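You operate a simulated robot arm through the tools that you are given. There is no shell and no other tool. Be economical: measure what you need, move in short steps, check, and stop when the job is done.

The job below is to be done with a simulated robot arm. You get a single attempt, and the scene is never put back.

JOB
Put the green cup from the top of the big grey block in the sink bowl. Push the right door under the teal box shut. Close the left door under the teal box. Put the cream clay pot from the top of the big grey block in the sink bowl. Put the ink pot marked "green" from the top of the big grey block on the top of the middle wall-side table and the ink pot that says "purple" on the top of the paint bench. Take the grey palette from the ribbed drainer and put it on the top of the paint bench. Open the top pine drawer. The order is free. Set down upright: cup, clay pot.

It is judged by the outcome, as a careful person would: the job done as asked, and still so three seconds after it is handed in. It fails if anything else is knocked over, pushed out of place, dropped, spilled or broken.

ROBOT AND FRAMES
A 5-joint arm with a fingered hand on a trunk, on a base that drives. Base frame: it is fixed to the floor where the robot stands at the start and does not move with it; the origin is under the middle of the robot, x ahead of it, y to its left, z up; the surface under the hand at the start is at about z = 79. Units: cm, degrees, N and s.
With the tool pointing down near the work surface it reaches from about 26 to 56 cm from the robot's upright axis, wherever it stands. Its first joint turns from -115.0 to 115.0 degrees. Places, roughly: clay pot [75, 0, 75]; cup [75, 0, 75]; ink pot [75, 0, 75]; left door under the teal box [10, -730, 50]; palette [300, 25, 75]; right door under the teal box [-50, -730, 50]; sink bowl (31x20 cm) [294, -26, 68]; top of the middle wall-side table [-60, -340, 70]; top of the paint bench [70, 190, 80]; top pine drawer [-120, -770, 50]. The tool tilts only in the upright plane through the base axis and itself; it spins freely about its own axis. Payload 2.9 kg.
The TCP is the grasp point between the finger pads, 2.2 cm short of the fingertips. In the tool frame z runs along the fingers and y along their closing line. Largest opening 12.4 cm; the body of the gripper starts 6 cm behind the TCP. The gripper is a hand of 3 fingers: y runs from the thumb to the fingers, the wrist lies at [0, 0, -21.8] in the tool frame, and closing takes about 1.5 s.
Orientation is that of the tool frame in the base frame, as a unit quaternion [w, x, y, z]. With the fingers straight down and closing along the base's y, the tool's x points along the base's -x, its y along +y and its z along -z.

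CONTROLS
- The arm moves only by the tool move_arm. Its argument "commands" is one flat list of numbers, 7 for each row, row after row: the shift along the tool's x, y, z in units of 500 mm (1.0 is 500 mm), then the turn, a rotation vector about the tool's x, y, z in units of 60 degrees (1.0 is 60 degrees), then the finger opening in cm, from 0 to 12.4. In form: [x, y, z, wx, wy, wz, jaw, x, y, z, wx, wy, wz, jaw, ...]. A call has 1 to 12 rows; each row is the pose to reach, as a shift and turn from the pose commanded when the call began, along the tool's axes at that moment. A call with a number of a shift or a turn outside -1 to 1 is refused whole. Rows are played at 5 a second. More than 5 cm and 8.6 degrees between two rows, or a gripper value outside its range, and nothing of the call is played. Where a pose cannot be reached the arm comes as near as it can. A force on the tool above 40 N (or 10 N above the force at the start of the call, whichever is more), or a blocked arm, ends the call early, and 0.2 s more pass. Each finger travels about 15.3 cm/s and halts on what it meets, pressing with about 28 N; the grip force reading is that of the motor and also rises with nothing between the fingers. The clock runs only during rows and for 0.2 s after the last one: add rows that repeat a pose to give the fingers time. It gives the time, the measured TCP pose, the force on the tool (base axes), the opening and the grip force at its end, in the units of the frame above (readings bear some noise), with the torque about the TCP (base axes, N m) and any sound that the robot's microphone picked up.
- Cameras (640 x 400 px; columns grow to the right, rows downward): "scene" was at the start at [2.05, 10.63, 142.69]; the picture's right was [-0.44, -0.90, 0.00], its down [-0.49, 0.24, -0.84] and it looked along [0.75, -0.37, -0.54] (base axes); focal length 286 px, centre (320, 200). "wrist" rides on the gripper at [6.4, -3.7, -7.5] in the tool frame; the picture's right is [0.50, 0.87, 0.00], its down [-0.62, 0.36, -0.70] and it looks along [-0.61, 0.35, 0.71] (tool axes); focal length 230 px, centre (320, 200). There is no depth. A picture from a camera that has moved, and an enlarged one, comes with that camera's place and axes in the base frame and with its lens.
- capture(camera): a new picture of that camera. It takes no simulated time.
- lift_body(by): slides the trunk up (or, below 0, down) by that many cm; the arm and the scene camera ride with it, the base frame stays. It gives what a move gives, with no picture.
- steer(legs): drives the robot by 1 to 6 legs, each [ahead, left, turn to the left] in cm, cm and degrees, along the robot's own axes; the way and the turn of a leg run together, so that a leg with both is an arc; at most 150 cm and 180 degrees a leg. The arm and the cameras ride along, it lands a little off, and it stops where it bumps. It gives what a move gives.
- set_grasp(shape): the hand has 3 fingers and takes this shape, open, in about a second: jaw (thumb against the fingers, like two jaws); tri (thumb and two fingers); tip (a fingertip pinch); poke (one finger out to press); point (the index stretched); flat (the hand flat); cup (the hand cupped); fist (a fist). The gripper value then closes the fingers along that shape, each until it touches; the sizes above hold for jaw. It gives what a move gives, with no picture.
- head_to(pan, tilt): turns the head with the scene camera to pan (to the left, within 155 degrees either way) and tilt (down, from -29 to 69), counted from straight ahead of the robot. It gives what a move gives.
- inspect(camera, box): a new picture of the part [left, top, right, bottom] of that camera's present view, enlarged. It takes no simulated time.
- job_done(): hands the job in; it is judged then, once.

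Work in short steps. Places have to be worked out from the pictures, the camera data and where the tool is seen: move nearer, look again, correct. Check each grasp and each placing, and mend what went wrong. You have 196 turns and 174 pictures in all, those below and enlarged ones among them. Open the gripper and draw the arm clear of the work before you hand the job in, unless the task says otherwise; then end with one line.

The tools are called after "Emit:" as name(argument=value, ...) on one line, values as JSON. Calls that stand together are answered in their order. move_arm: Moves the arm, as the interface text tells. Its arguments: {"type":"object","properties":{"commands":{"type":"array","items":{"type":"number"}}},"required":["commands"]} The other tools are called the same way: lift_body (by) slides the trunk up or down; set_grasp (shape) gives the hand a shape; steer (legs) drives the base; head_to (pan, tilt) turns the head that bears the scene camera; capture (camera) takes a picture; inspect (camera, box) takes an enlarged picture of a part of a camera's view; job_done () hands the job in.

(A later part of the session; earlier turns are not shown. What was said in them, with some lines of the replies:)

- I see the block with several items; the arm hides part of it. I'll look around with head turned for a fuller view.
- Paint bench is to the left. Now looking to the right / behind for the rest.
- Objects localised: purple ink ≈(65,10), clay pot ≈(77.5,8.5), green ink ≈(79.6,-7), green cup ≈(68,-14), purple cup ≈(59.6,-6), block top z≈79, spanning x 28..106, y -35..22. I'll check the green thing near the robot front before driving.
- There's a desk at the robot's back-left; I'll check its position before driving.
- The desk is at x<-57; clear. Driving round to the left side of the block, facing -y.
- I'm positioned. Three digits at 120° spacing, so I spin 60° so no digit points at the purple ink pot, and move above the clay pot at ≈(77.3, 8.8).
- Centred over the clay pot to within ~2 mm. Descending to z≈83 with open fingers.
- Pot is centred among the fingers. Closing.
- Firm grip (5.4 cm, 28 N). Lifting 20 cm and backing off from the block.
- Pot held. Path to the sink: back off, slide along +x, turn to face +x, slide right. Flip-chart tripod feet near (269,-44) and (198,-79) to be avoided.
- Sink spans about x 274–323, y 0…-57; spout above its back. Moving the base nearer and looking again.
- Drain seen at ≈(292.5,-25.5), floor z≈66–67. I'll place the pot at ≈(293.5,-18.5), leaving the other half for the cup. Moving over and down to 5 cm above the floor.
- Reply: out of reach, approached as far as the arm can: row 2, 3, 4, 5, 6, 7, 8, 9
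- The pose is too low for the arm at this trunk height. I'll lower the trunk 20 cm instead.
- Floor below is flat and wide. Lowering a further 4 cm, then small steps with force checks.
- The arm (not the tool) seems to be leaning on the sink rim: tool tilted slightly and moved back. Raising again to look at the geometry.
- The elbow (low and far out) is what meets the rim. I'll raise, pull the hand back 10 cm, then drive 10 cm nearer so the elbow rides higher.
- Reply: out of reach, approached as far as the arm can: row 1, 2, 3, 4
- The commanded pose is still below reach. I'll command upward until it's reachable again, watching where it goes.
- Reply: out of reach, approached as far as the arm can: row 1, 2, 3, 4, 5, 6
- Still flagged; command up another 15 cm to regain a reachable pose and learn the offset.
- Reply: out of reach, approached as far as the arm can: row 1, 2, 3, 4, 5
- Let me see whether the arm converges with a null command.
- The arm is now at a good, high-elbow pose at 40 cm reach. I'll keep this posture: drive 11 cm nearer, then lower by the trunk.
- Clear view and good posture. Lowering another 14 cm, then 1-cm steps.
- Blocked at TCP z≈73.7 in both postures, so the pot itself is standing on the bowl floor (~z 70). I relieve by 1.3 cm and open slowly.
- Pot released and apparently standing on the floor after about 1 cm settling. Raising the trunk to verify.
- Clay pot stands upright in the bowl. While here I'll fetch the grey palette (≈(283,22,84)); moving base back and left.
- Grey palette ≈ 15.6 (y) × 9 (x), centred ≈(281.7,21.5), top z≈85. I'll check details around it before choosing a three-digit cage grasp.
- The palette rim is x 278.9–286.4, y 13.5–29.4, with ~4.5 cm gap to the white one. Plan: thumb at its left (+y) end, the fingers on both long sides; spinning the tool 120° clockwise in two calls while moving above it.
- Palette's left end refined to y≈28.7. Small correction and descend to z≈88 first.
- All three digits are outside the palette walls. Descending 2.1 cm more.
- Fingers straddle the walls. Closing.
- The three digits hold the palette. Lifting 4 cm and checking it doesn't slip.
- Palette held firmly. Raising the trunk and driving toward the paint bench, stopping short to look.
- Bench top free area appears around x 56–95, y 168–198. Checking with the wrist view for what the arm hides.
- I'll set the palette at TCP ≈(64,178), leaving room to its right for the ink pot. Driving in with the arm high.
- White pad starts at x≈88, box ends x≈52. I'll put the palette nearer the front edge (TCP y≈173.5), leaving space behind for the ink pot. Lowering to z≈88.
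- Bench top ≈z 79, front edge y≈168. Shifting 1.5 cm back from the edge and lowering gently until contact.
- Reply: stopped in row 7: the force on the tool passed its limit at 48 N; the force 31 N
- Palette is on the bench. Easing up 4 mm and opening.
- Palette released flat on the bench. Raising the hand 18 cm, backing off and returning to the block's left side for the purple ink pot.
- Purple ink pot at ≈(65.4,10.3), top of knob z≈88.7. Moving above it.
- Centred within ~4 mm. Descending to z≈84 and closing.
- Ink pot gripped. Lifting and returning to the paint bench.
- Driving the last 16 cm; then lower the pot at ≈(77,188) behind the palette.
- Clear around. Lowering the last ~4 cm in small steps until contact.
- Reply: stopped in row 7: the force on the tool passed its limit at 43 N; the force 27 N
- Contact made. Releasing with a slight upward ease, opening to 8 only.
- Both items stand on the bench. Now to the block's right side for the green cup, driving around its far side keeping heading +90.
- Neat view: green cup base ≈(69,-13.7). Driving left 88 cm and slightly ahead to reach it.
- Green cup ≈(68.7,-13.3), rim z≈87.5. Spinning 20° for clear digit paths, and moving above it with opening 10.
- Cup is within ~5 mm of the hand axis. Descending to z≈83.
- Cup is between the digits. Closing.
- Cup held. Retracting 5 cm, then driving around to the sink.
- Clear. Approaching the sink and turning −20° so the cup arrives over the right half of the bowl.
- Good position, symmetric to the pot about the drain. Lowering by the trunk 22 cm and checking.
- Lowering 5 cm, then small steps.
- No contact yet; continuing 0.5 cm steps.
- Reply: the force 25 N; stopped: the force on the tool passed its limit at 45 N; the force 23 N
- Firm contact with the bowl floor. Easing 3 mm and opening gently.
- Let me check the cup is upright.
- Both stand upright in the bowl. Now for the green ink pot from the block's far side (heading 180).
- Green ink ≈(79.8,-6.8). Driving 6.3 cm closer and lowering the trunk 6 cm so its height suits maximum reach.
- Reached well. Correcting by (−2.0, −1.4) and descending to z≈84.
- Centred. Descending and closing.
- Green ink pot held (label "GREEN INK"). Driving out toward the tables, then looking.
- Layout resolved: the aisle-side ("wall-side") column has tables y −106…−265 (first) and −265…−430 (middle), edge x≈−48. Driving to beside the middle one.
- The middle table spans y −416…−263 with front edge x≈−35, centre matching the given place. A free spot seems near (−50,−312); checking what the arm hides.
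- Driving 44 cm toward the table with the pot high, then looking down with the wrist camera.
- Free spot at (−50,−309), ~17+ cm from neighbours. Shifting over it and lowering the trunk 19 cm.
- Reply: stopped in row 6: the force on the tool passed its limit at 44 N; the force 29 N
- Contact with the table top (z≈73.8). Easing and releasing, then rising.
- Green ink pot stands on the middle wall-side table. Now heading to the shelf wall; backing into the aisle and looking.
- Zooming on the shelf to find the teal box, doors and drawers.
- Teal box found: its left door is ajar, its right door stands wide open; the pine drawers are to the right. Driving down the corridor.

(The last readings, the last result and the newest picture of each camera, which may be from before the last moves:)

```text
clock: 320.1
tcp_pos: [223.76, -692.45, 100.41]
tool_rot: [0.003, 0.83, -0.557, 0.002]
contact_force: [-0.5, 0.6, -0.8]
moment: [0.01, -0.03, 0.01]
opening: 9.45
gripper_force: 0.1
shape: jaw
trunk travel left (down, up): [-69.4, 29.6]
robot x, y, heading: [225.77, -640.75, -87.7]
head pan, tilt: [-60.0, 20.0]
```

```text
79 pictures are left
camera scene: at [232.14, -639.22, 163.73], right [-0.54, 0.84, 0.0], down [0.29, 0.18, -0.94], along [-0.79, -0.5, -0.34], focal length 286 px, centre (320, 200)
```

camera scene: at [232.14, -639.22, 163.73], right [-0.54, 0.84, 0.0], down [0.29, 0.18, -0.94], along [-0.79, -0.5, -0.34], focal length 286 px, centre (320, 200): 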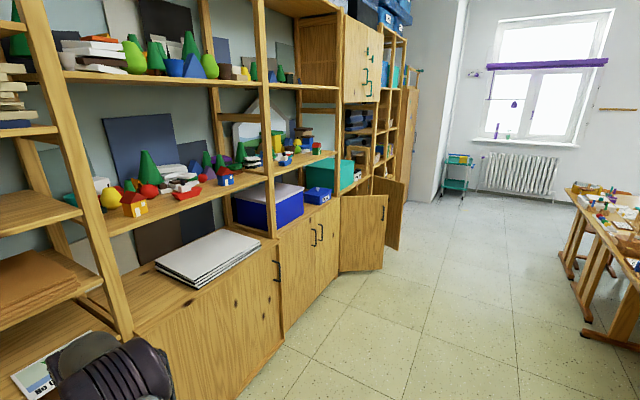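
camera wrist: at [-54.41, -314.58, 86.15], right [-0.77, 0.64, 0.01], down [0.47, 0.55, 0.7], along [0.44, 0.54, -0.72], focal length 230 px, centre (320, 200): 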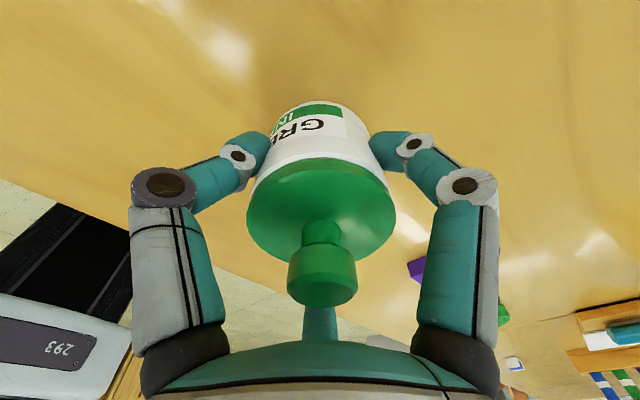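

Left door hinge ≈(28,−746), free edge ≈(−6,−716); right door free edge ≈(−62,−711), top of doors z≈80. Moving right along the shelf front.

Emit:
steer(legs=[[0, 0, -2.2], [0, -150, 0], [0, -20, 0]])

Emit:
head_to(pan=-35, tilt=35)

Emit:
capture(camera="scene")

```text
clock: 329.1
tcp_pos: [50.75, -692.34, 100.42]
tool_rot: [0.004, 0.818, -0.575, 0.002]
contact_force: [0.6, -0.6, -0.3]
moment: [0.04, 0.03, -0.04]
opening: 9.47
gripper_force: 0.1
shape: jaw
trunk travel left (down, up): [-69.4, 29.6]
robot x, y, heading: [55.1, -640.48, -90.0]
head pan, tilt: [-60.0, 20.0]
```

```text
clock: 330.0
tcp_pos: [50.7, -692.32, 100.4]
tool_rot: [0.003, 0.818, -0.575, 0.001]
contact_force: [0.0, -0.9, -0.2]
moment: [0.0, 0.0, 0.03]
opening: 9.47
gripper_force: 0.0
shape: jaw
trunk travel left (down, up): [-69.4, 29.6]
robot x, y, heading: [54.99, -641.02, -90.3]
head pan, tilt: [-35.0, 35.0]
```

```text
78 pictures are left
camera scene: at [64.46, -642.23, 161.35], right [-0.82, 0.58, 0.0], down [0.33, 0.47, -0.82], along [-0.47, -0.67, -0.57], focal length 286 px, centre (320, 200)
```

scene: 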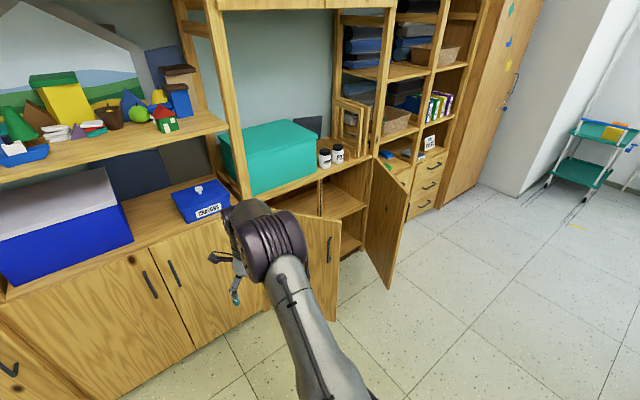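

Geometry: right door hinge ≈(−58,−755), free edge ≈(−45,−712); left door hinge ≈(33,−752), free edge ≈(0,−719). I'll tilt the tool 45° forward with closed fingers so that fingertips lead when pushing.

Emit:
move_arm(commands=[0, 0, 0, -0.046, 0.116, 0, 6, 0, 0, 0, -0.092, 0.232, 0, 4, 0, 0, 0, -0.139, 0.349, 0, 2, 0, 0, 0, -0.185, 0.465, 0, 0, 0, 0, 0, -0.231, 0.581, 0, 0, 0, 0, 0, -0.277, 0.697, 0, 0, 0, 0, 0, -0.277, 0.697, 0, 0])

Emit:
head_to(pan=-20, tilt=35)

Emit:
capture(camera="scene")

```text
clock: 331.6
tcp_pos: [52.42, -692.4, 100.37]
tool_rot: [0.328, 0.752, -0.533, 0.206]
contact_force: [0.5, 0.8, -0.2]
moment: [0.0, -0.02, 0.0]
opening: 0.01
gripper_force: 28.1
shape: jaw
out of reach, approached as far as the arm can: row 2, 3, 4, 5, 6, 7
trunk travel left (down, up): [-69.4, 29.6]
robot x, y, heading: [55.18, -640.73, -90.3]
head pan, tilt: [-35.0, 35.0]
```

```text
clock: 332.4
tcp_pos: [52.42, -692.41, 100.33]
tool_rot: [0.327, 0.753, -0.533, 0.205]
contact_force: [-0.2, -0.2, -0.4]
moment: [-0.04, 0.02, 0.04]
opening: 0.0
gripper_force: 28.0
shape: jaw
trunk travel left (down, up): [-69.4, 29.6]
robot x, y, heading: [54.84, -640.99, -90.2]
head pan, tilt: [-20.0, 35.0]
```

```text
77 pictures are left
camera scene: at [66.49, -643.29, 161.34], right [-0.94, 0.35, 0.0], down [0.2, 0.54, -0.82], along [-0.28, -0.77, -0.57], focal length 286 px, centre (320, 200)
```

scene: 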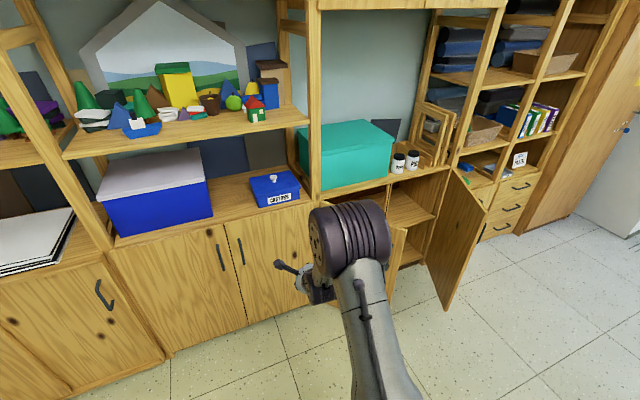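

45° tilt achieved. Lowering to z≈48 (below the handles) and moving right to line up with the left door at x≈6.

Emit:
lift_body(by=-52)

Emit:
steer(legs=[[0, -46, 0]])

Emit:
head_to(pan=0, tilt=40)

Emit:
capture(camera="scene")

```text
refused: -52 is not a number from -40 to 40
```

```text
clock: 335.1
tcp_pos: [6.78, -692.48, 100.48]
tool_rot: [0.327, 0.753, -0.533, 0.205]
contact_force: [0.6, 0.1, -1.2]
moment: [0.02, -0.03, 0.0]
opening: 0.0
gripper_force: 27.8
shape: jaw
trunk travel left (down, up): [-69.4, 29.6]
robot x, y, heading: [9.1, -640.91, -90.2]
head pan, tilt: [-20.0, 35.0]
```

```text
clock: 335.9
tcp_pos: [6.82, -692.37, 100.37]
tool_rot: [0.328, 0.753, -0.533, 0.205]
contact_force: [0.1, 0.2, -0.5]
moment: [-0.02, -0.02, 0.03]
opening: 0.02
gripper_force: 27.8
shape: jaw
trunk travel left (down, up): [-69.4, 29.6]
robot x, y, heading: [9.33, -641.14, -90.3]
head pan, tilt: [0.0, 40.0]
```

```text
76 pictures are left
camera scene: at [23.77, -643.39, 160.59], right [-1.0, 0.0, 0.0], down [0.0, 0.64, -0.77], along [0.0, -0.77, -0.64], focal length 286 px, centre (320, 200)
```

scene: 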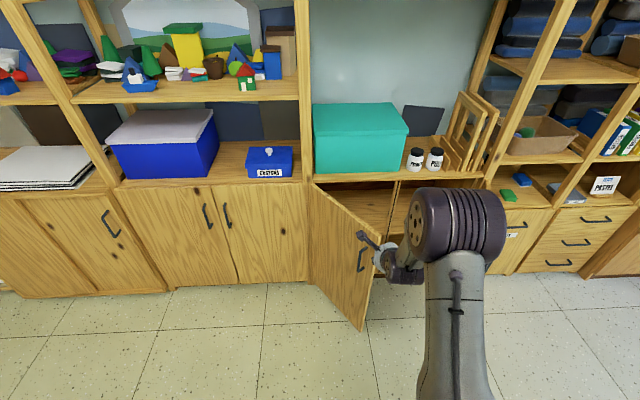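

Left door: hinge ≈(27,−749), free edge ≈(2,−714.5). Lowering in two steps.

Emit:
lift_body(by=-40)

Emit:
lift_body(by=-14)

Emit:
steer(legs=[[0, -2, 0], [18, 0, 0]])

Emit:
capture(camera="scene")

```text
clock: 339.8
tcp_pos: [6.83, -692.36, 60.47]
tool_rot: [0.327, 0.754, -0.532, 0.206]
contact_force: [-0.6, 0.6, 0.6]
moment: [0.01, 0.01, -0.01]
opening: 0.0
gripper_force: 27.6
shape: jaw
trunk travel left (down, up): [-29.4, 69.6]
robot x, y, heading: [9.34, -640.64, -90.3]
head pan, tilt: [0.0, 40.0]
```

```text
clock: 341.4
tcp_pos: [6.79, -692.28, 46.46]
tool_rot: [0.327, 0.753, -0.533, 0.206]
contact_force: [1.0, 0.4, 1.0]
moment: [0.01, -0.01, 0.0]
opening: 0.0
gripper_force: 28.2
shape: jaw
trunk travel left (down, up): [-15.4, 83.6]
robot x, y, heading: [9.39, -641.02, -90.2]
head pan, tilt: [0.0, 40.0]
```

```text
clock: 343.4
tcp_pos: [4.52, -710.53, 46.38]
tool_rot: [0.328, 0.752, -0.534, 0.205]
contact_force: [0.0, -0.5, 0.5]
moment: [-0.01, -0.02, -0.02]
opening: 0.0
gripper_force: 27.4
shape: jaw
trunk travel left (down, up): [-15.4, 83.6]
robot x, y, heading: [7.0, -659.09, -90.1]
head pan, tilt: [0.0, 40.0]
```

```text
75 pictures are left
camera scene: at [21.68, -661.58, 106.59], right [-1.0, 0.01, 0.0], down [0.0, 0.64, -0.77], along [0.0, -0.77, -0.64], focal length 286 px, centre (320, 200)
```

scene: 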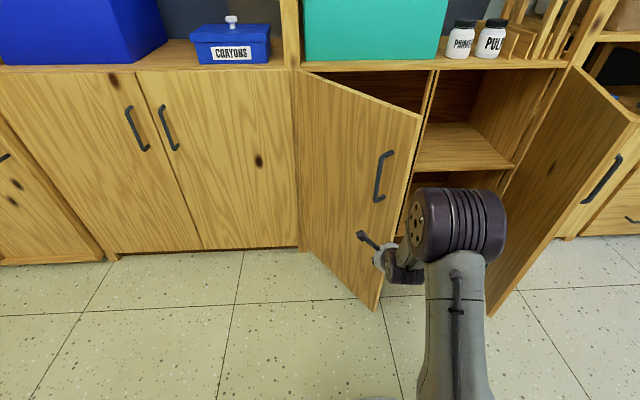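

Everything lines up. Driving ahead to push the left door.

Emit:
steer(legs=[[26, 0, 0]])

Emit:
capture(camera="scene")

```text
clock: 345.2
tcp_pos: [4.31, -736.88, 46.29]
tool_rot: [0.327, 0.752, -0.534, 0.205]
contact_force: [0.7, 0.7, 0.9]
moment: [0.01, 0.0, 0.02]
opening: 0.0
gripper_force: 27.9
shape: jaw
trunk travel left (down, up): [-15.4, 83.6]
robot x, y, heading: [6.8, -685.16, -90.1]
head pan, tilt: [0.0, 40.0]
```

```text
74 pictures are left
camera scene: at [21.53, -687.92, 106.59], right [-1.0, 0.01, 0.0], down [0.0, 0.64, -0.77], along [0.0, -0.77, -0.64], focal length 286 px, centre (320, 200)
```

scene: 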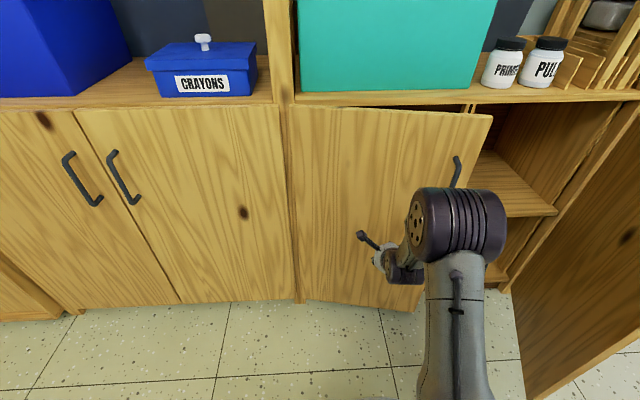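

The door is closing nicely. Continuing 10 cm.

Emit:
steer(legs=[[10, 0, 0]])

Emit:
capture(camera="scene")

```text
clock: 346.5
tcp_pos: [4.07, -746.13, 45.91]
tool_rot: [0.32, 0.754, -0.537, 0.2]
contact_force: [-0.5, 8.9, 2.9]
moment: [0.1, 0.01, 0.0]
opening: 0.0
gripper_force: 28.0
shape: jaw
trunk travel left (down, up): [-15.4, 83.6]
robot x, y, heading: [6.8, -695.23, -90.4]
head pan, tilt: [0.0, 40.0]
stopped in leg 1: the force on the tool passed its limit at 47 N (the readings are from after the stop); the commanded pose is now the measured one
```

```text
73 pictures are left
camera scene: at [21.44, -697.75, 106.59], right [-1.0, 0.01, 0.0], down [0.01, 0.64, -0.77], along [-0.01, -0.77, -0.64], focal length 286 px, centre (320, 200)
```

scene: 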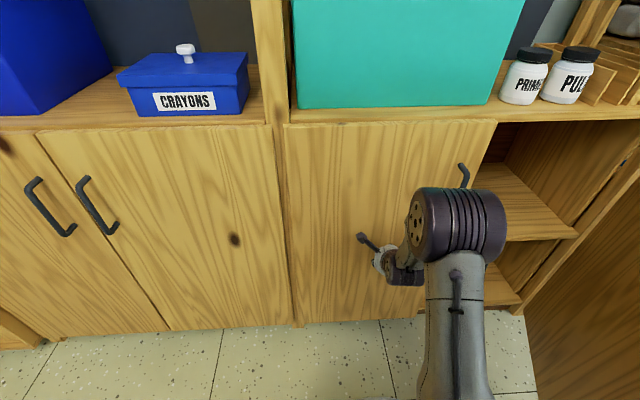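

Force stop: the door reached its stop. Backing off and checking flushness.

Emit:
steer(legs=[[-30, 0, 0]])

Emit:
capture(camera="scene")

```text
clock: 348.6
tcp_pos: [4.59, -715.88, 46.01]
tool_rot: [0.321, 0.755, -0.535, 0.201]
contact_force: [0.0, -0.2, -0.9]
moment: [0.01, -0.03, 0.0]
opening: 0.0
gripper_force: 27.8
shape: jaw
trunk travel left (down, up): [-15.4, 83.6]
robot x, y, heading: [7.42, -664.96, -90.3]
head pan, tilt: [0.0, 40.0]
```

```text
72 pictures are left
camera scene: at [21.65, -667.31, 106.59], right [-1.0, 0.0, 0.0], down [0.0, 0.64, -0.77], along [0.0, -0.77, -0.64], focal length 286 px, centre (320, 200)
```

scene: 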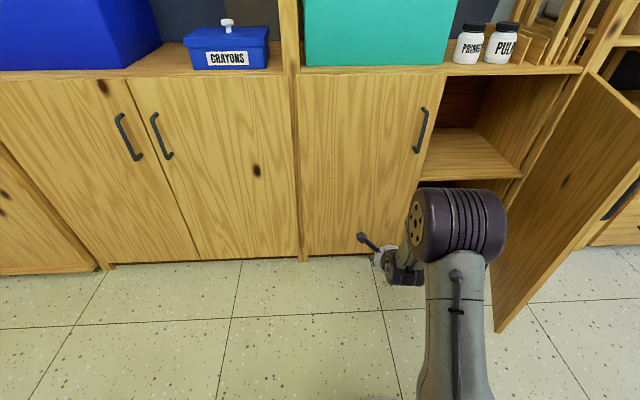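

Left door is shut flush. Now moving around the right door's free edge to its outer (−x) side.

Emit:
steer(legs=[[-20, 0, 0], [0, -66, 0]])

Emit:
head_to(pan=10, tilt=40)

Emit:
capture(camera="scene")

```text
clock: 353.4
tcp_pos: [-61.08, -696.35, 45.94]
tool_rot: [0.32, 0.758, -0.532, 0.202]
contact_force: [1.4, 0.1, 0.5]
moment: [0.0, 0.01, 0.01]
opening: 0.0
gripper_force: 27.9
shape: jaw
trunk travel left (down, up): [-15.4, 83.6]
robot x, y, heading: [-59.24, -645.32, -89.7]
head pan, tilt: [0.0, 40.0]
```

```text
clock: 354.1
tcp_pos: [-61.19, -696.51, 46.03]
tool_rot: [0.319, 0.759, -0.531, 0.202]
contact_force: [0.7, 0.5, 0.7]
moment: [0.03, -0.01, 0.0]
opening: 0.01
gripper_force: 27.9
shape: jaw
trunk travel left (down, up): [-15.4, 83.6]
robot x, y, heading: [-58.82, -645.35, -89.7]
head pan, tilt: [10.0, 40.0]
```

```text
71 pictures are left
camera scene: at [-43.02, -647.54, 106.59], right [-0.98, -0.18, 0.0], down [-0.12, 0.63, -0.77], along [0.14, -0.75, -0.64], focal length 286 px, centre (320, 200)
```

scene: 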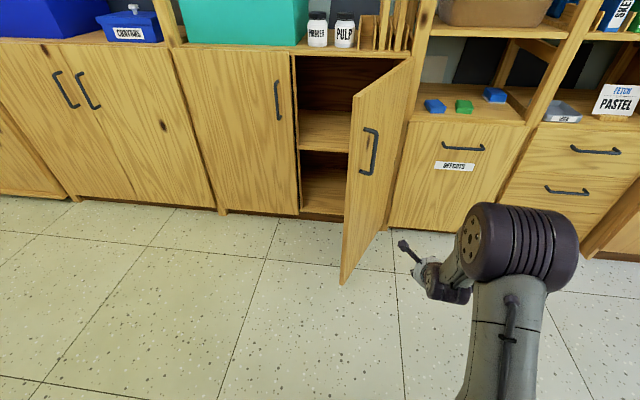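

Door: hinge ≈(−52.5,−749), free edge ≈(−39.5,−714). Lowering 10 cm below the handle and sweeping the hand along an arc against its outer face.

Emit:
lift_body(by=-9)

Emit:
steer(legs=[[23.5, 0, 0], [0, 14, 0], [4, 10, 0]])

Emit:
capture(camera="scene")

```text
clock: 355.4
tcp_pos: [-61.18, -696.5, 37.0]
tool_rot: [0.32, 0.758, -0.531, 0.203]
contact_force: [-0.1, 0.1, 0.3]
moment: [0.03, 0.02, 0.03]
opening: 0.0
gripper_force: 28.4
shape: jaw
trunk travel left (down, up): [-6.4, 92.6]
robot x, y, heading: [-59.09, -645.21, -89.6]
head pan, tilt: [10.0, 40.0]
```

```text
clock: 358.9
tcp_pos: [-36.57, -723.9, 36.97]
tool_rot: [0.32, 0.758, -0.531, 0.202]
contact_force: [0.4, -0.3, -0.5]
moment: [0.03, -0.01, 0.04]
opening: 0.0
gripper_force: 28.4
shape: jaw
trunk travel left (down, up): [-6.4, 92.6]
robot x, y, heading: [-34.52, -673.23, -89.7]
head pan, tilt: [10.0, 40.0]
```

```text
70 pictures are left
camera scene: at [-18.47, -675.09, 97.59], right [-0.98, -0.18, 0.0], down [-0.12, 0.63, -0.77], along [0.14, -0.75, -0.64], focal length 286 px, centre (320, 200)
```

scene: 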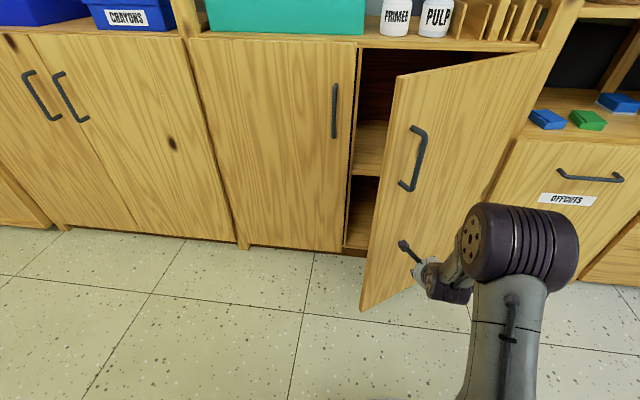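

The door is swinging shut. Continuing the arc.

Emit:
steer(legs=[[7, 8.5, 0], [8, 4.5, 0]])

Emit:
steer(legs=[[9, 0, 0]])

Emit:
capture(camera="scene")

```text
clock: 360.8
tcp_pos: [-23.32, -738.76, 37.13]
tool_rot: [0.319, 0.759, -0.531, 0.202]
contact_force: [0.0, -1.4, -0.2]
moment: [0.0, 0.01, 0.0]
opening: 0.0
gripper_force: 27.9
shape: jaw
trunk travel left (down, up): [-6.4, 92.6]
robot x, y, heading: [-21.31, -687.78, -89.4]
head pan, tilt: [10.0, 40.0]
```

```text
clock: 361.9
tcp_pos: [-23.25, -747.59, 36.86]
tool_rot: [0.317, 0.76, -0.532, 0.201]
contact_force: [-1.3, 24.0, -8.9]
moment: [0.54, 0.03, 0.0]
opening: 0.01
gripper_force: 27.6
shape: jaw
trunk travel left (down, up): [-6.4, 92.6]
robot x, y, heading: [-21.25, -697.12, -89.3]
head pan, tilt: [10.0, 40.0]
```

```text
69 pictures are left
camera scene: at [-5.25, -698.92, 97.57], right [-0.98, -0.18, 0.0], down [-0.12, 0.63, -0.77], along [0.14, -0.75, -0.64], focal length 286 px, centre (320, 200)
```

scene: 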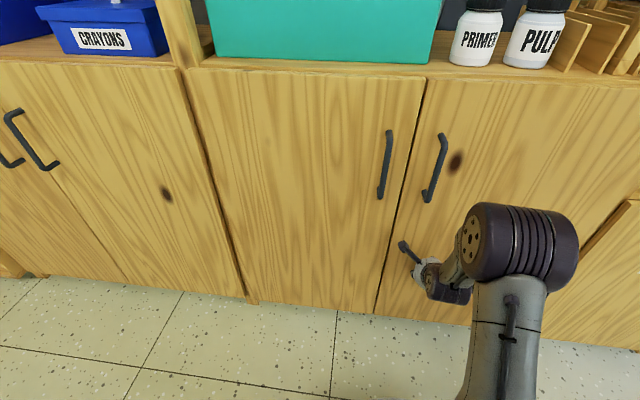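

Both doors are shut. Backing off, moving right and raising to look at the drawers.

Emit:
steer(legs=[[-48, 0, -0.7], [0, -85, 0]])

Emit:
lift_body(by=25)

Emit:
head_to(pan=0, tilt=40)

Emit:
capture(camera="scene")

```text
clock: 368.8
tcp_pos: [-105.93, -700.0, 36.93]
tool_rot: [0.316, 0.763, -0.526, 0.204]
contact_force: [-0.1, 0.0, -0.2]
moment: [-0.04, -0.03, -0.01]
opening: 0.0
gripper_force: 27.8
shape: jaw
trunk travel left (down, up): [-6.4, 92.6]
robot x, y, heading: [-104.36, -649.06, -89.0]
head pan, tilt: [10.0, 40.0]
```

```text
clock: 371.4
tcp_pos: [-105.96, -699.92, 61.94]
tool_rot: [0.315, 0.762, -0.527, 0.204]
contact_force: [-0.8, -0.9, -0.2]
moment: [-0.02, -0.01, -0.03]
opening: 0.0
gripper_force: 27.8
shape: jaw
trunk travel left (down, up): [-31.4, 67.6]
robot x, y, heading: [-104.45, -649.25, -88.7]
head pan, tilt: [10.0, 40.0]
```

```text
clock: 372.1
tcp_pos: [-105.96, -699.97, 61.82]
tool_rot: [0.316, 0.762, -0.527, 0.204]
contact_force: [0.3, -0.1, -0.1]
moment: [0.03, -0.03, -0.02]
opening: 0.0
gripper_force: 28.1
shape: jaw
trunk travel left (down, up): [-31.4, 67.6]
robot x, y, heading: [-104.81, -649.46, -88.8]
head pan, tilt: [0.0, 40.0]
```

```text
68 pictures are left
camera scene: at [-90.01, -651.23, 122.59], right [-1.0, -0.02, 0.0], down [-0.01, 0.64, -0.77], along [0.02, -0.77, -0.64], focal length 286 px, centre (320, 200)
```

scene: 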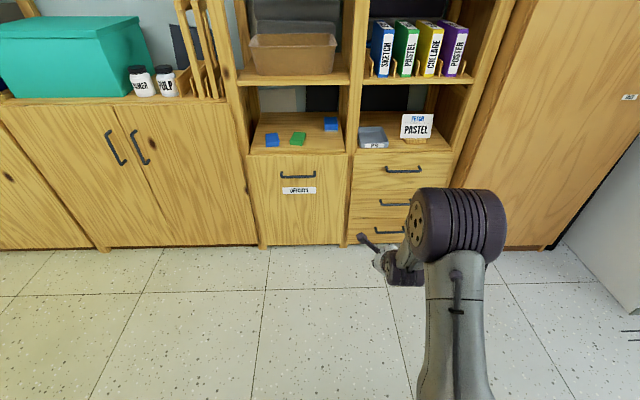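

Top pine drawer handle ≈(−121.7, y≈−746, z≈57.7). Zooming in on the handle's shape.

Emit:
inspect(camera="scene", box=[340, 130, 470, 210])

Emit:
capture(camera="wrist")

```text
4.92 times, centred on (405, 170) of scene
camera zoom: at [-90.01, -651.23, 122.59], right [-1.0, -0.02, 0.0], down [-0.01, 0.64, -0.77], along [0.02, -0.77, -0.64], focal length 1410 px, centre (-98, 348)
```

zoom: 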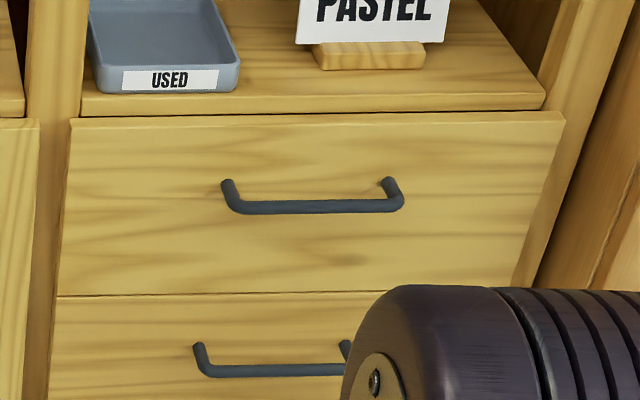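

```text
66 pictures are left
camera wrist: at [-99.98, -698.13, 70.33], right [-0.63, -0.55, 0.55], down [-0.54, 0.82, 0.2], along [-0.56, -0.17, -0.81], focal length 230 px, centre (320, 200)
```

wrist: 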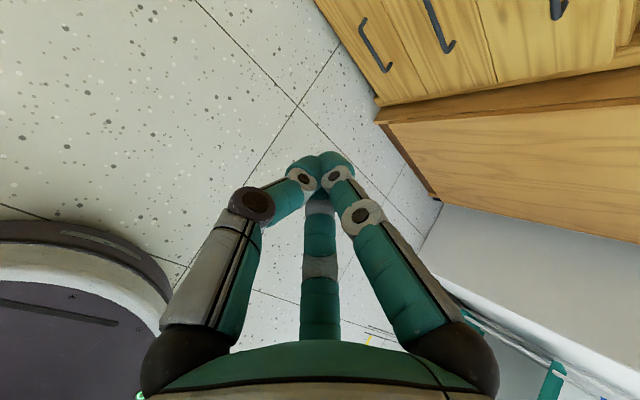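

The bar is ~13 cm long, centre ≈(−120.7,−745.5,59.5), ~3.5 cm off the face. I'll roll the hand so the two fingers come above and the thumb below, then tilt more toward horizontal.

Emit:
move_arm(commands=[0, 0, 0, 0, 0, -0.12, 3, 0, 0, 0, 0, 0, -0.24, 4, 0, 0, 0, 0, 0, -0.36, 4, 0, 0, 0, 0, 0, -0.48, 4, 0, 0, 0, 0, 0, -0.6, 4])

Emit:
move_arm(commands=[0, 0, 0, 0, 0, -0.11, 4, 0, 0, 0, 0, 0, -0.22, 4, 0, 0, 0, 0, 0, -0.33, 4, 0, 0, 0, 0, 0, -0.44, 4, 0, 0, 0, 0, 0, -0.55, 4, 0, 0, 0, 0, 0, -0.55, 4])

Emit:
move_arm(commands=[0, 0, 0, -0.1, 0, 0, 4, 0, 0, 0, -0.2, 0, 0, 4, 0, 0, 0, -0.3, 0, 0, 4, 0, 0, 0, -0.4, 0, 0, 4, 0, 0, 0, -0.5, 0, 0, 4, 0, 0, 0, -0.5, 0, 0, 4])

Emit:
capture(camera="wrist")

Emit:
capture(camera="scene")

```text
clock: 373.3
tcp_pos: [-105.97, -699.87, 61.6]
tool_rot: [0.362, 0.889, -0.265, 0.095]
contact_force: [0.6, 0.2, 0.2]
moment: [0.0, 0.01, 0.02]
opening: 3.99
gripper_force: 0.0
shape: jaw
trunk travel left (down, up): [-31.4, 67.6]
robot x, y, heading: [-104.78, -649.14, -88.8]
head pan, tilt: [0.0, 40.0]
```

```text
clock: 374.7
tcp_pos: [-105.92, -699.97, 61.78]
tool_rot: [0.375, 0.927, -0.003, -0.012]
contact_force: [0.4, -0.2, 1.2]
moment: [-0.01, 0.0, 0.01]
opening: 3.98
gripper_force: 0.1
shape: jaw
trunk travel left (down, up): [-31.4, 67.6]
robot x, y, heading: [-104.86, -649.39, -89.0]
head pan, tilt: [0.0, 40.0]
```

```text
clock: 376.1
tcp_pos: [-105.56, -699.98, 61.88]
tool_rot: [0.602, 0.798, -0.002, -0.015]
contact_force: [-0.2, 0.4, -0.8]
moment: [0.0, -0.05, -0.02]
opening: 4.0
gripper_force: 0.0
shape: jaw
out of reach, approached as far as the arm can: row 5, 6
trunk travel left (down, up): [-31.4, 67.6]
robot x, y, heading: [-104.53, -648.98, -88.7]
head pan, tilt: [0.0, 40.0]
```

```text
65 pictures are left
camera wrist: at [-99.07, -691.81, 60.19], right [0.51, -0.25, 0.82], down [-0.59, 0.59, 0.55], along [-0.62, -0.77, 0.16], focal length 230 px, centre (320, 200)
```

wrist: 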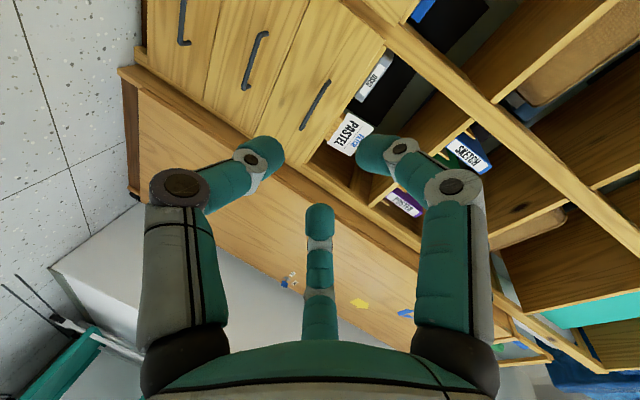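

```text
64 pictures are left
camera scene: at [-90.02, -651.24, 122.59], right [-1.0, -0.02, 0.0], down [-0.01, 0.64, -0.77], along [0.02, -0.77, -0.64], focal length 286 px, centre (320, 200)
```

scene: 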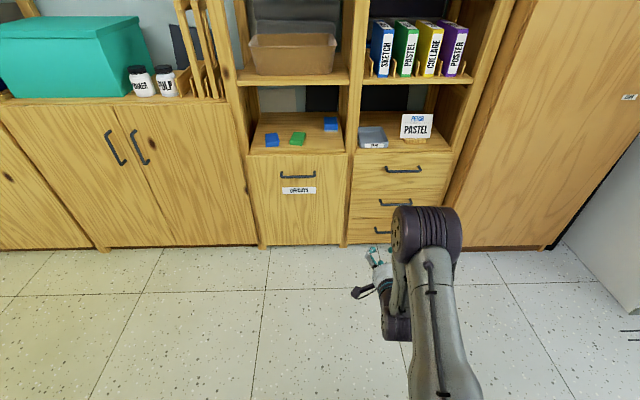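

Combining both views, the bar is at ≈(−121.8,−751.5,55.3). Lining up: right 15.7 cm, down 6 cm, ahead 33 cm, and re-measuring.

Emit:
lift_body(by=-6)

Emit:
steer(legs=[[0, -15.7, 0], [33, 0, -1]])

Emit:
capture(camera="wrist")

Emit:
head_to(pan=0, tilt=50)

Emit:
capture(camera="scene")

```text
clock: 377.1
tcp_pos: [-105.62, -700.06, 55.94]
tool_rot: [0.602, 0.798, -0.001, -0.016]
contact_force: [-0.4, -0.4, 0.3]
moment: [-0.01, 0.01, 0.01]
opening: 3.99
gripper_force: 0.2
shape: jaw
trunk travel left (down, up): [-25.4, 73.6]
robot x, y, heading: [-104.55, -649.36, -88.6]
head pan, tilt: [0.0, 40.0]
```

```text
clock: 380.3
tcp_pos: [-121.79, -733.91, 55.9]
tool_rot: [0.602, 0.798, -0.007, -0.02]
contact_force: [0.0, -0.3, 0.5]
moment: [0.02, 0.0, 0.0]
opening: 4.0
gripper_force: 0.2
shape: jaw
trunk travel left (down, up): [-25.4, 73.6]
robot x, y, heading: [-119.94, -683.09, -89.5]
head pan, tilt: [0.0, 40.0]
```

```text
63 pictures are left
camera wrist: at [-115.07, -725.91, 54.2], right [0.51, -0.26, 0.82], down [-0.59, 0.6, 0.55], along [-0.63, -0.76, 0.15], focal length 230 px, centre (320, 200)
```

wrist: 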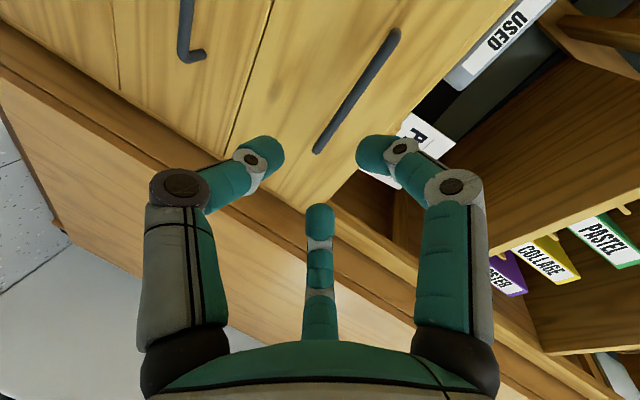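

```text
clock: 381.0
tcp_pos: [-121.77, -733.96, 55.94]
tool_rot: [0.602, 0.798, -0.007, -0.019]
contact_force: [0.5, 0.1, -0.4]
moment: [-0.01, -0.01, -0.01]
opening: 3.99
gripper_force: 0.1
shape: jaw
trunk travel left (down, up): [-25.4, 73.6]
robot x, y, heading: [-119.96, -682.92, -89.8]
head pan, tilt: [0.0, 50.0]
```

```text
62 pictures are left
camera scene: at [-105.44, -684.66, 115.17], right [-1.0, -0.01, 0.0], down [0.0, 0.77, -0.64], along [0.0, -0.64, -0.77], focal length 286 px, centre (320, 200)
```

scene: 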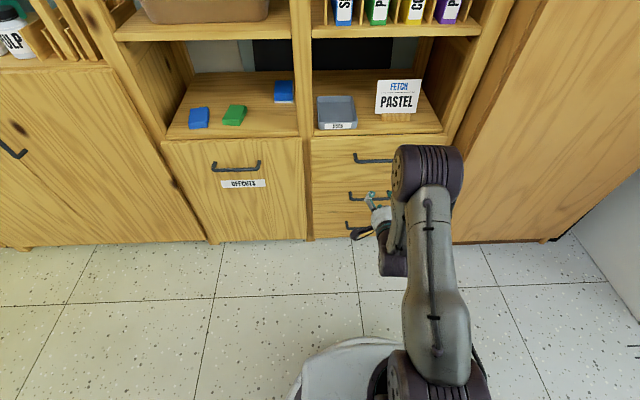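

Bar z≈54.7, x≈−121.7; hand axis passes ~0.9 above it, which suits this thumb‑below grip. Opening to 6 and advancing 13 cm.

Emit:
move_arm(commands=[0, 0, 0, 0, 0, 0, 6, 0, 0, 0, 0, 0, 0, 6])

Emit:
steer(legs=[[12.5, 0, 0]])

Emit:
capture(camera="wrist")

Emit:
inspect(camera="scene", box=[300, 100, 460, 240])

```text
clock: 381.6
tcp_pos: [-121.78, -734.1, 55.81]
tool_rot: [0.603, 0.798, -0.007, -0.02]
contact_force: [-0.1, 0.6, 0.3]
moment: [0.03, -0.03, 0.01]
opening: 5.97
gripper_force: 0.1
shape: jaw
trunk travel left (down, up): [-25.4, 73.6]
robot x, y, heading: [-119.59, -682.63, -89.7]
head pan, tilt: [0.0, 50.0]
```

```text
clock: 382.9
tcp_pos: [-121.79, -746.73, 55.88]
tool_rot: [0.602, 0.798, -0.009, -0.02]
contact_force: [0.3, 0.3, 0.3]
moment: [-0.02, -0.04, 0.02]
opening: 5.97
gripper_force: 0.1
shape: jaw
trunk travel left (down, up): [-25.4, 73.6]
robot x, y, heading: [-120.45, -695.6, -89.5]
head pan, tilt: [0.0, 50.0]
```

```text
61 pictures are left
camera wrist: at [-115.05, -738.66, 54.2], right [0.51, -0.26, 0.82], down [-0.58, 0.6, 0.55], along [-0.63, -0.76, 0.15], focal length 230 px, centre (320, 200)
```

wrist: 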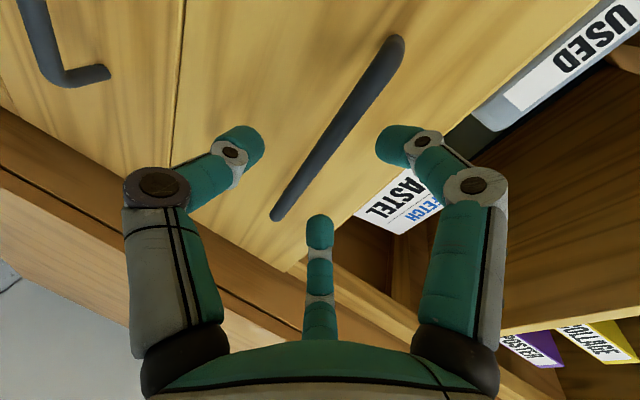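

```text
2.86 times, centred on (380, 170) of scene
camera zoom: at [-105.38, -697.42, 115.17], right [-1.0, 0.0, 0.0], down [0.0, 0.77, -0.64], along [0.0, -0.64, -0.77], focal length 818 px, centre (149, 286)
```

zoom: 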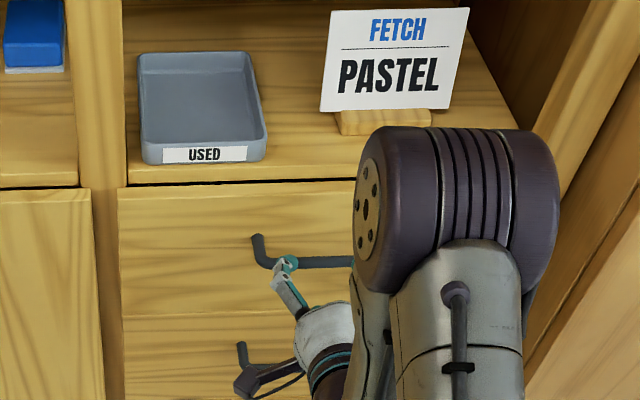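

Bar confirmed at y≈−750.4, z≈54.7 between thumb and fingers. Advancing 3 cm and closing on it.

Emit:
steer(legs=[[3.2, 0, 0]])

Emit:
capture(camera="wrist")

```text
clock: 383.7
tcp_pos: [-121.77, -749.8, 55.77]
tool_rot: [0.602, 0.798, -0.008, -0.019]
contact_force: [-0.1, 0.9, -0.5]
moment: [0.0, 0.01, 0.02]
opening: 5.94
gripper_force: 0.2
shape: jaw
trunk travel left (down, up): [-25.4, 73.6]
robot x, y, heading: [-120.23, -698.81, -89.8]
head pan, tilt: [0.0, 50.0]
```

```text
59 pictures are left
camera wrist: at [-115.03, -741.83, 54.2], right [0.51, -0.26, 0.82], down [-0.58, 0.6, 0.55], along [-0.63, -0.76, 0.15], focal length 230 px, centre (320, 200)
```

wrist: 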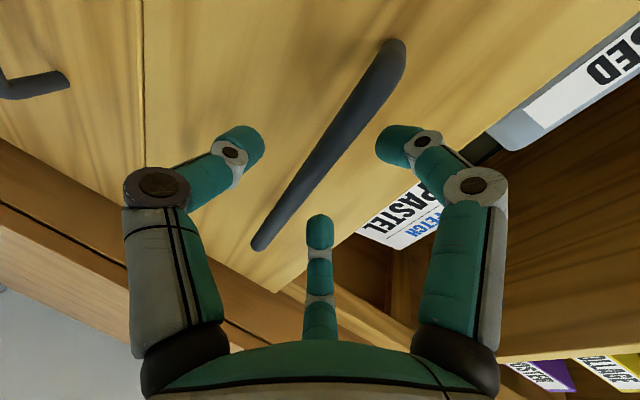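

The bar lies between thumb and the two fingers. Closing.

Emit:
move_arm(commands=[0, 0, 0, 0, 0, 0, 5, 0, 0, 0, 0, 0, 0, 4, 0, 0, 0, 0, 0, 0, 3, 0, 0, 0, 0, 0, 0, 2, 0, 0, 0, 0, 0, 0, 1, 0, 0, 0, 0, 0, 0, 0, 0, 0, 0, 0, 0, 0, 0, 0, 0, 0, 0, 0, 0, 0])

Emit:
capture(camera="wrist")

```text
clock: 385.5
tcp_pos: [-121.71, -750.05, 55.89]
tool_rot: [0.603, 0.798, -0.008, -0.019]
contact_force: [-0.4, -4.8, 5.3]
moment: [-0.03, 0.02, -0.01]
opening: 0.86
gripper_force: 28.1
shape: jaw
trunk travel left (down, up): [-25.4, 73.6]
robot x, y, heading: [-119.8, -698.83, -89.7]
head pan, tilt: [0.0, 50.0]
```

```text
58 pictures are left
camera wrist: at [-115.03, -741.85, 54.23], right [0.51, -0.25, 0.82], down [-0.58, 0.6, 0.55], along [-0.63, -0.76, 0.16], focal length 230 px, centre (320, 200)
```

wrist: 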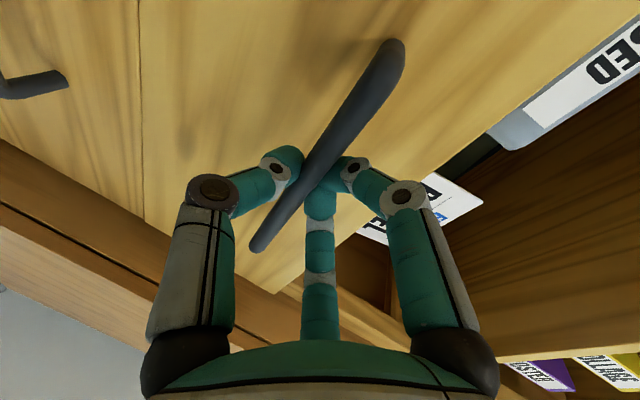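

Handle gripped. Pulling back 10 cm, watching.

Emit:
steer(legs=[[-10, 0, 0]])

Emit:
capture(camera="wrist")

Emit:
capture(camera="scene")

```text
clock: 386.7
tcp_pos: [-121.87, -739.89, 55.77]
tool_rot: [0.602, 0.798, -0.008, -0.02]
contact_force: [-17.6, -1.3, 3.5]
moment: [-0.01, 0.19, -0.16]
opening: 0.91
gripper_force: 27.3
shape: jaw
trunk travel left (down, up): [-25.4, 73.6]
robot x, y, heading: [-119.99, -689.21, -89.6]
head pan, tilt: [0.0, 50.0]
```

```text
57 pictures are left
camera wrist: at [-115.21, -731.82, 54.22], right [0.51, -0.26, 0.82], down [-0.58, 0.6, 0.55], along [-0.63, -0.76, 0.15], focal length 230 px, centre (320, 200)
```

wrist: 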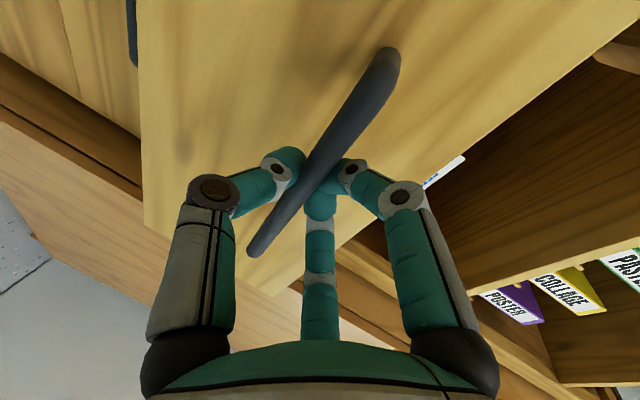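

```text
56 pictures are left
camera scene: at [-105.59, -690.57, 115.19], right [-1.0, 0.0, 0.0], down [0.0, 0.77, -0.64], along [0.0, -0.64, -0.77], focal length 286 px, centre (320, 200)
```

scene: 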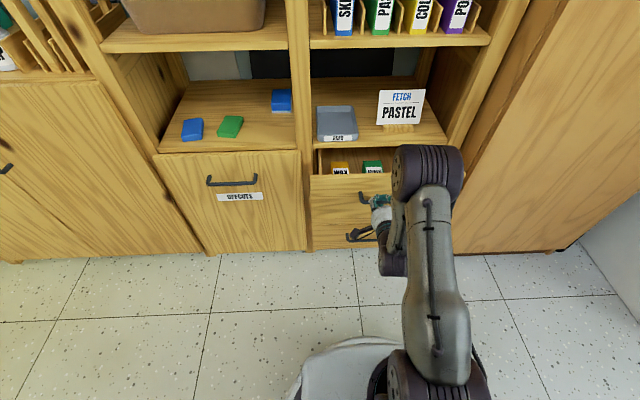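

The drawer is opening (10 cm). Pulling another 14 cm in two steps.

Emit:
steer(legs=[[-8, 0, 0]])

Emit:
steer(legs=[[-7, 0, 0]])

Emit:
capture(camera="scene")

```text
clock: 387.7
tcp_pos: [-121.96, -732.03, 55.66]
tool_rot: [0.6, 0.8, -0.009, -0.02]
contact_force: [-15.4, -1.3, -13.3]
moment: [0.08, 0.17, -0.1]
opening: 0.83
gripper_force: 27.9
shape: jaw
trunk travel left (down, up): [-25.4, 73.6]
robot x, y, heading: [-120.09, -681.18, -90.0]
head pan, tilt: [0.0, 50.0]
```

```text
clock: 388.8
tcp_pos: [-121.85, -725.0, 55.57]
tool_rot: [0.598, 0.801, -0.008, -0.019]
contact_force: [-7.8, -1.2, -22.8]
moment: [-0.01, 0.04, -0.03]
opening: 0.78
gripper_force: 28.1
shape: jaw
trunk travel left (down, up): [-25.4, 73.6]
robot x, y, heading: [-119.91, -674.02, -89.5]
head pan, tilt: [0.0, 50.0]
```

```text
55 pictures are left
camera scene: at [-105.54, -676.04, 115.16], right [-1.0, -0.01, 0.0], down [0.0, 0.77, -0.64], along [0.0, -0.64, -0.77], focal length 286 px, centre (320, 200)
```

scene: 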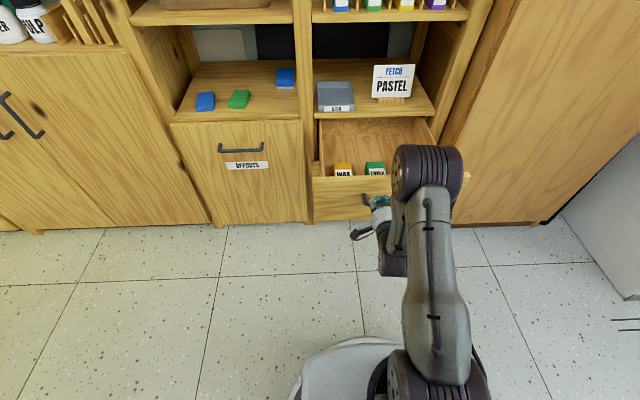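

Opened 25 cm. One more short pull of 4 cm, then release.

Emit:
steer(legs=[[-4, 0, 0]])

Emit:
move_arm(commands=[0, 0, 0, 0, 0, 0, 2, 0, 0, 0, 0, 0, 0, 4, 0, 0, 0, 0, 0, 0, 6, 0, 0, 0, 0, 0, 0, 6, 0, 0, 0, 0, 0, 0, 6])

Emit:
capture(camera="wrist")

```text
clock: 389.6
tcp_pos: [-121.77, -721.08, 55.51]
tool_rot: [0.598, 0.801, -0.007, -0.018]
contact_force: [-9.5, -1.2, -22.6]
moment: [0.01, 0.09, -0.04]
opening: 0.72
gripper_force: 28.4
shape: jaw
trunk travel left (down, up): [-25.4, 73.6]
robot x, y, heading: [-119.89, -670.0, -89.8]
head pan, tilt: [0.0, 50.0]
```

```text
clock: 390.8
tcp_pos: [-121.89, -720.98, 55.74]
tool_rot: [0.599, 0.801, -0.008, -0.019]
contact_force: [-0.4, -0.4, 0.8]
moment: [-0.01, 0.02, -0.02]
opening: 5.96
gripper_force: 0.0
shape: jaw
trunk travel left (down, up): [-25.4, 73.6]
robot x, y, heading: [-120.16, -669.98, -89.6]
head pan, tilt: [0.0, 50.0]
```

```text
54 pictures are left
camera wrist: at [-115.11, -712.83, 54.04], right [0.51, -0.26, 0.82], down [-0.59, 0.59, 0.55], along [-0.63, -0.76, 0.15], focal length 230 px, centre (320, 200)
```

wrist: 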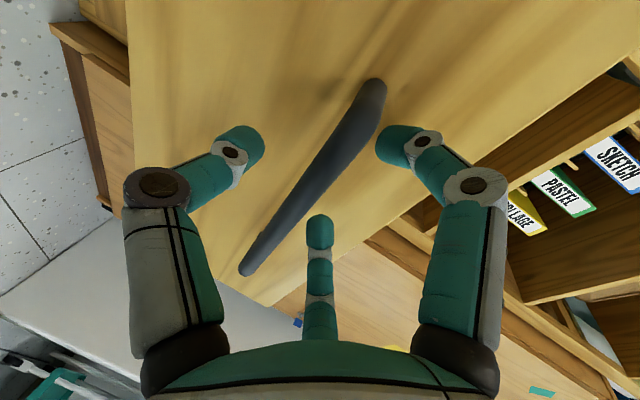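

Handle released. Backing straight off and looking at the final state of drawer and doors.

Emit:
steer(legs=[[-45, 0, 0]])

Emit:
head_to(pan=15, tilt=30)

Emit:
capture(camera="scene")

```text
clock: 393.5
tcp_pos: [-122.03, -676.14, 55.61]
tool_rot: [0.599, 0.8, -0.009, -0.019]
contact_force: [0.1, 0.5, 0.8]
moment: [0.02, -0.01, 0.03]
opening: 5.93
gripper_force: 0.1
shape: jaw
trunk travel left (down, up): [-25.4, 73.6]
robot x, y, heading: [-120.21, -625.31, -89.8]
head pan, tilt: [0.0, 50.0]
```

```text
clock: 394.4
tcp_pos: [-122.04, -676.31, 55.65]
tool_rot: [0.599, 0.801, -0.009, -0.019]
contact_force: [0.5, -1.0, -0.1]
moment: [-0.01, 0.05, 0.01]
opening: 5.96
gripper_force: 0.1
shape: jaw
trunk travel left (down, up): [-25.4, 73.6]
robot x, y, heading: [-120.16, -625.2, -89.9]
head pan, tilt: [15.0, 30.0]
```

```text
53 pictures are left
camera scene: at [-103.36, -628.08, 118.11], right [-0.96, -0.26, 0.0], down [-0.13, 0.48, -0.87], along [0.23, -0.84, -0.5], focal length 286 px, centre (320, 200)
```

scene: 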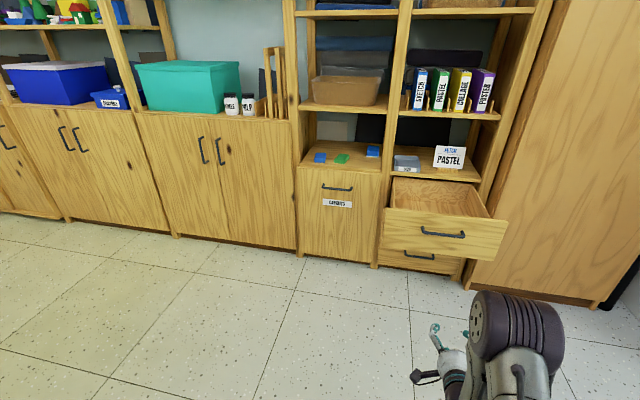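

Doors shut, drawer open, everything else undisturbed. Opening the hand fully and handing in.

Emit:
move_arm(commands=[0, 0, 0, 0, 0, 0, 9, 0, 0, 0, 0, 0, 0, 12.4, 0, 0, 0, 0, 0, 0, 12.4])

Emit:
job_done()

```text
clock: 395.2
tcp_pos: [-122.14, -676.27, 55.55]
tool_rot: [0.599, 0.8, -0.009, -0.019]
contact_force: [0.2, -0.9, -0.3]
moment: [-0.01, -0.02, 0.01]
opening: 12.4
gripper_force: 0.1
shape: jaw
trunk travel left (down, up): [-25.4, 73.6]
robot x, y, heading: [-120.03, -625.44, -89.9]
head pan, tilt: [15.0, 30.0]
```

```text
The job is handed in.
```

I finished every task and handed the job in: the cup and clay pot stand upright in the sink bowl, the green ink pot is on the middle wall-side table, the purple ink pot and grey palette are on the paint bench, both doors under the teal box are shut, and the top pine drawer is open about 29 cm.
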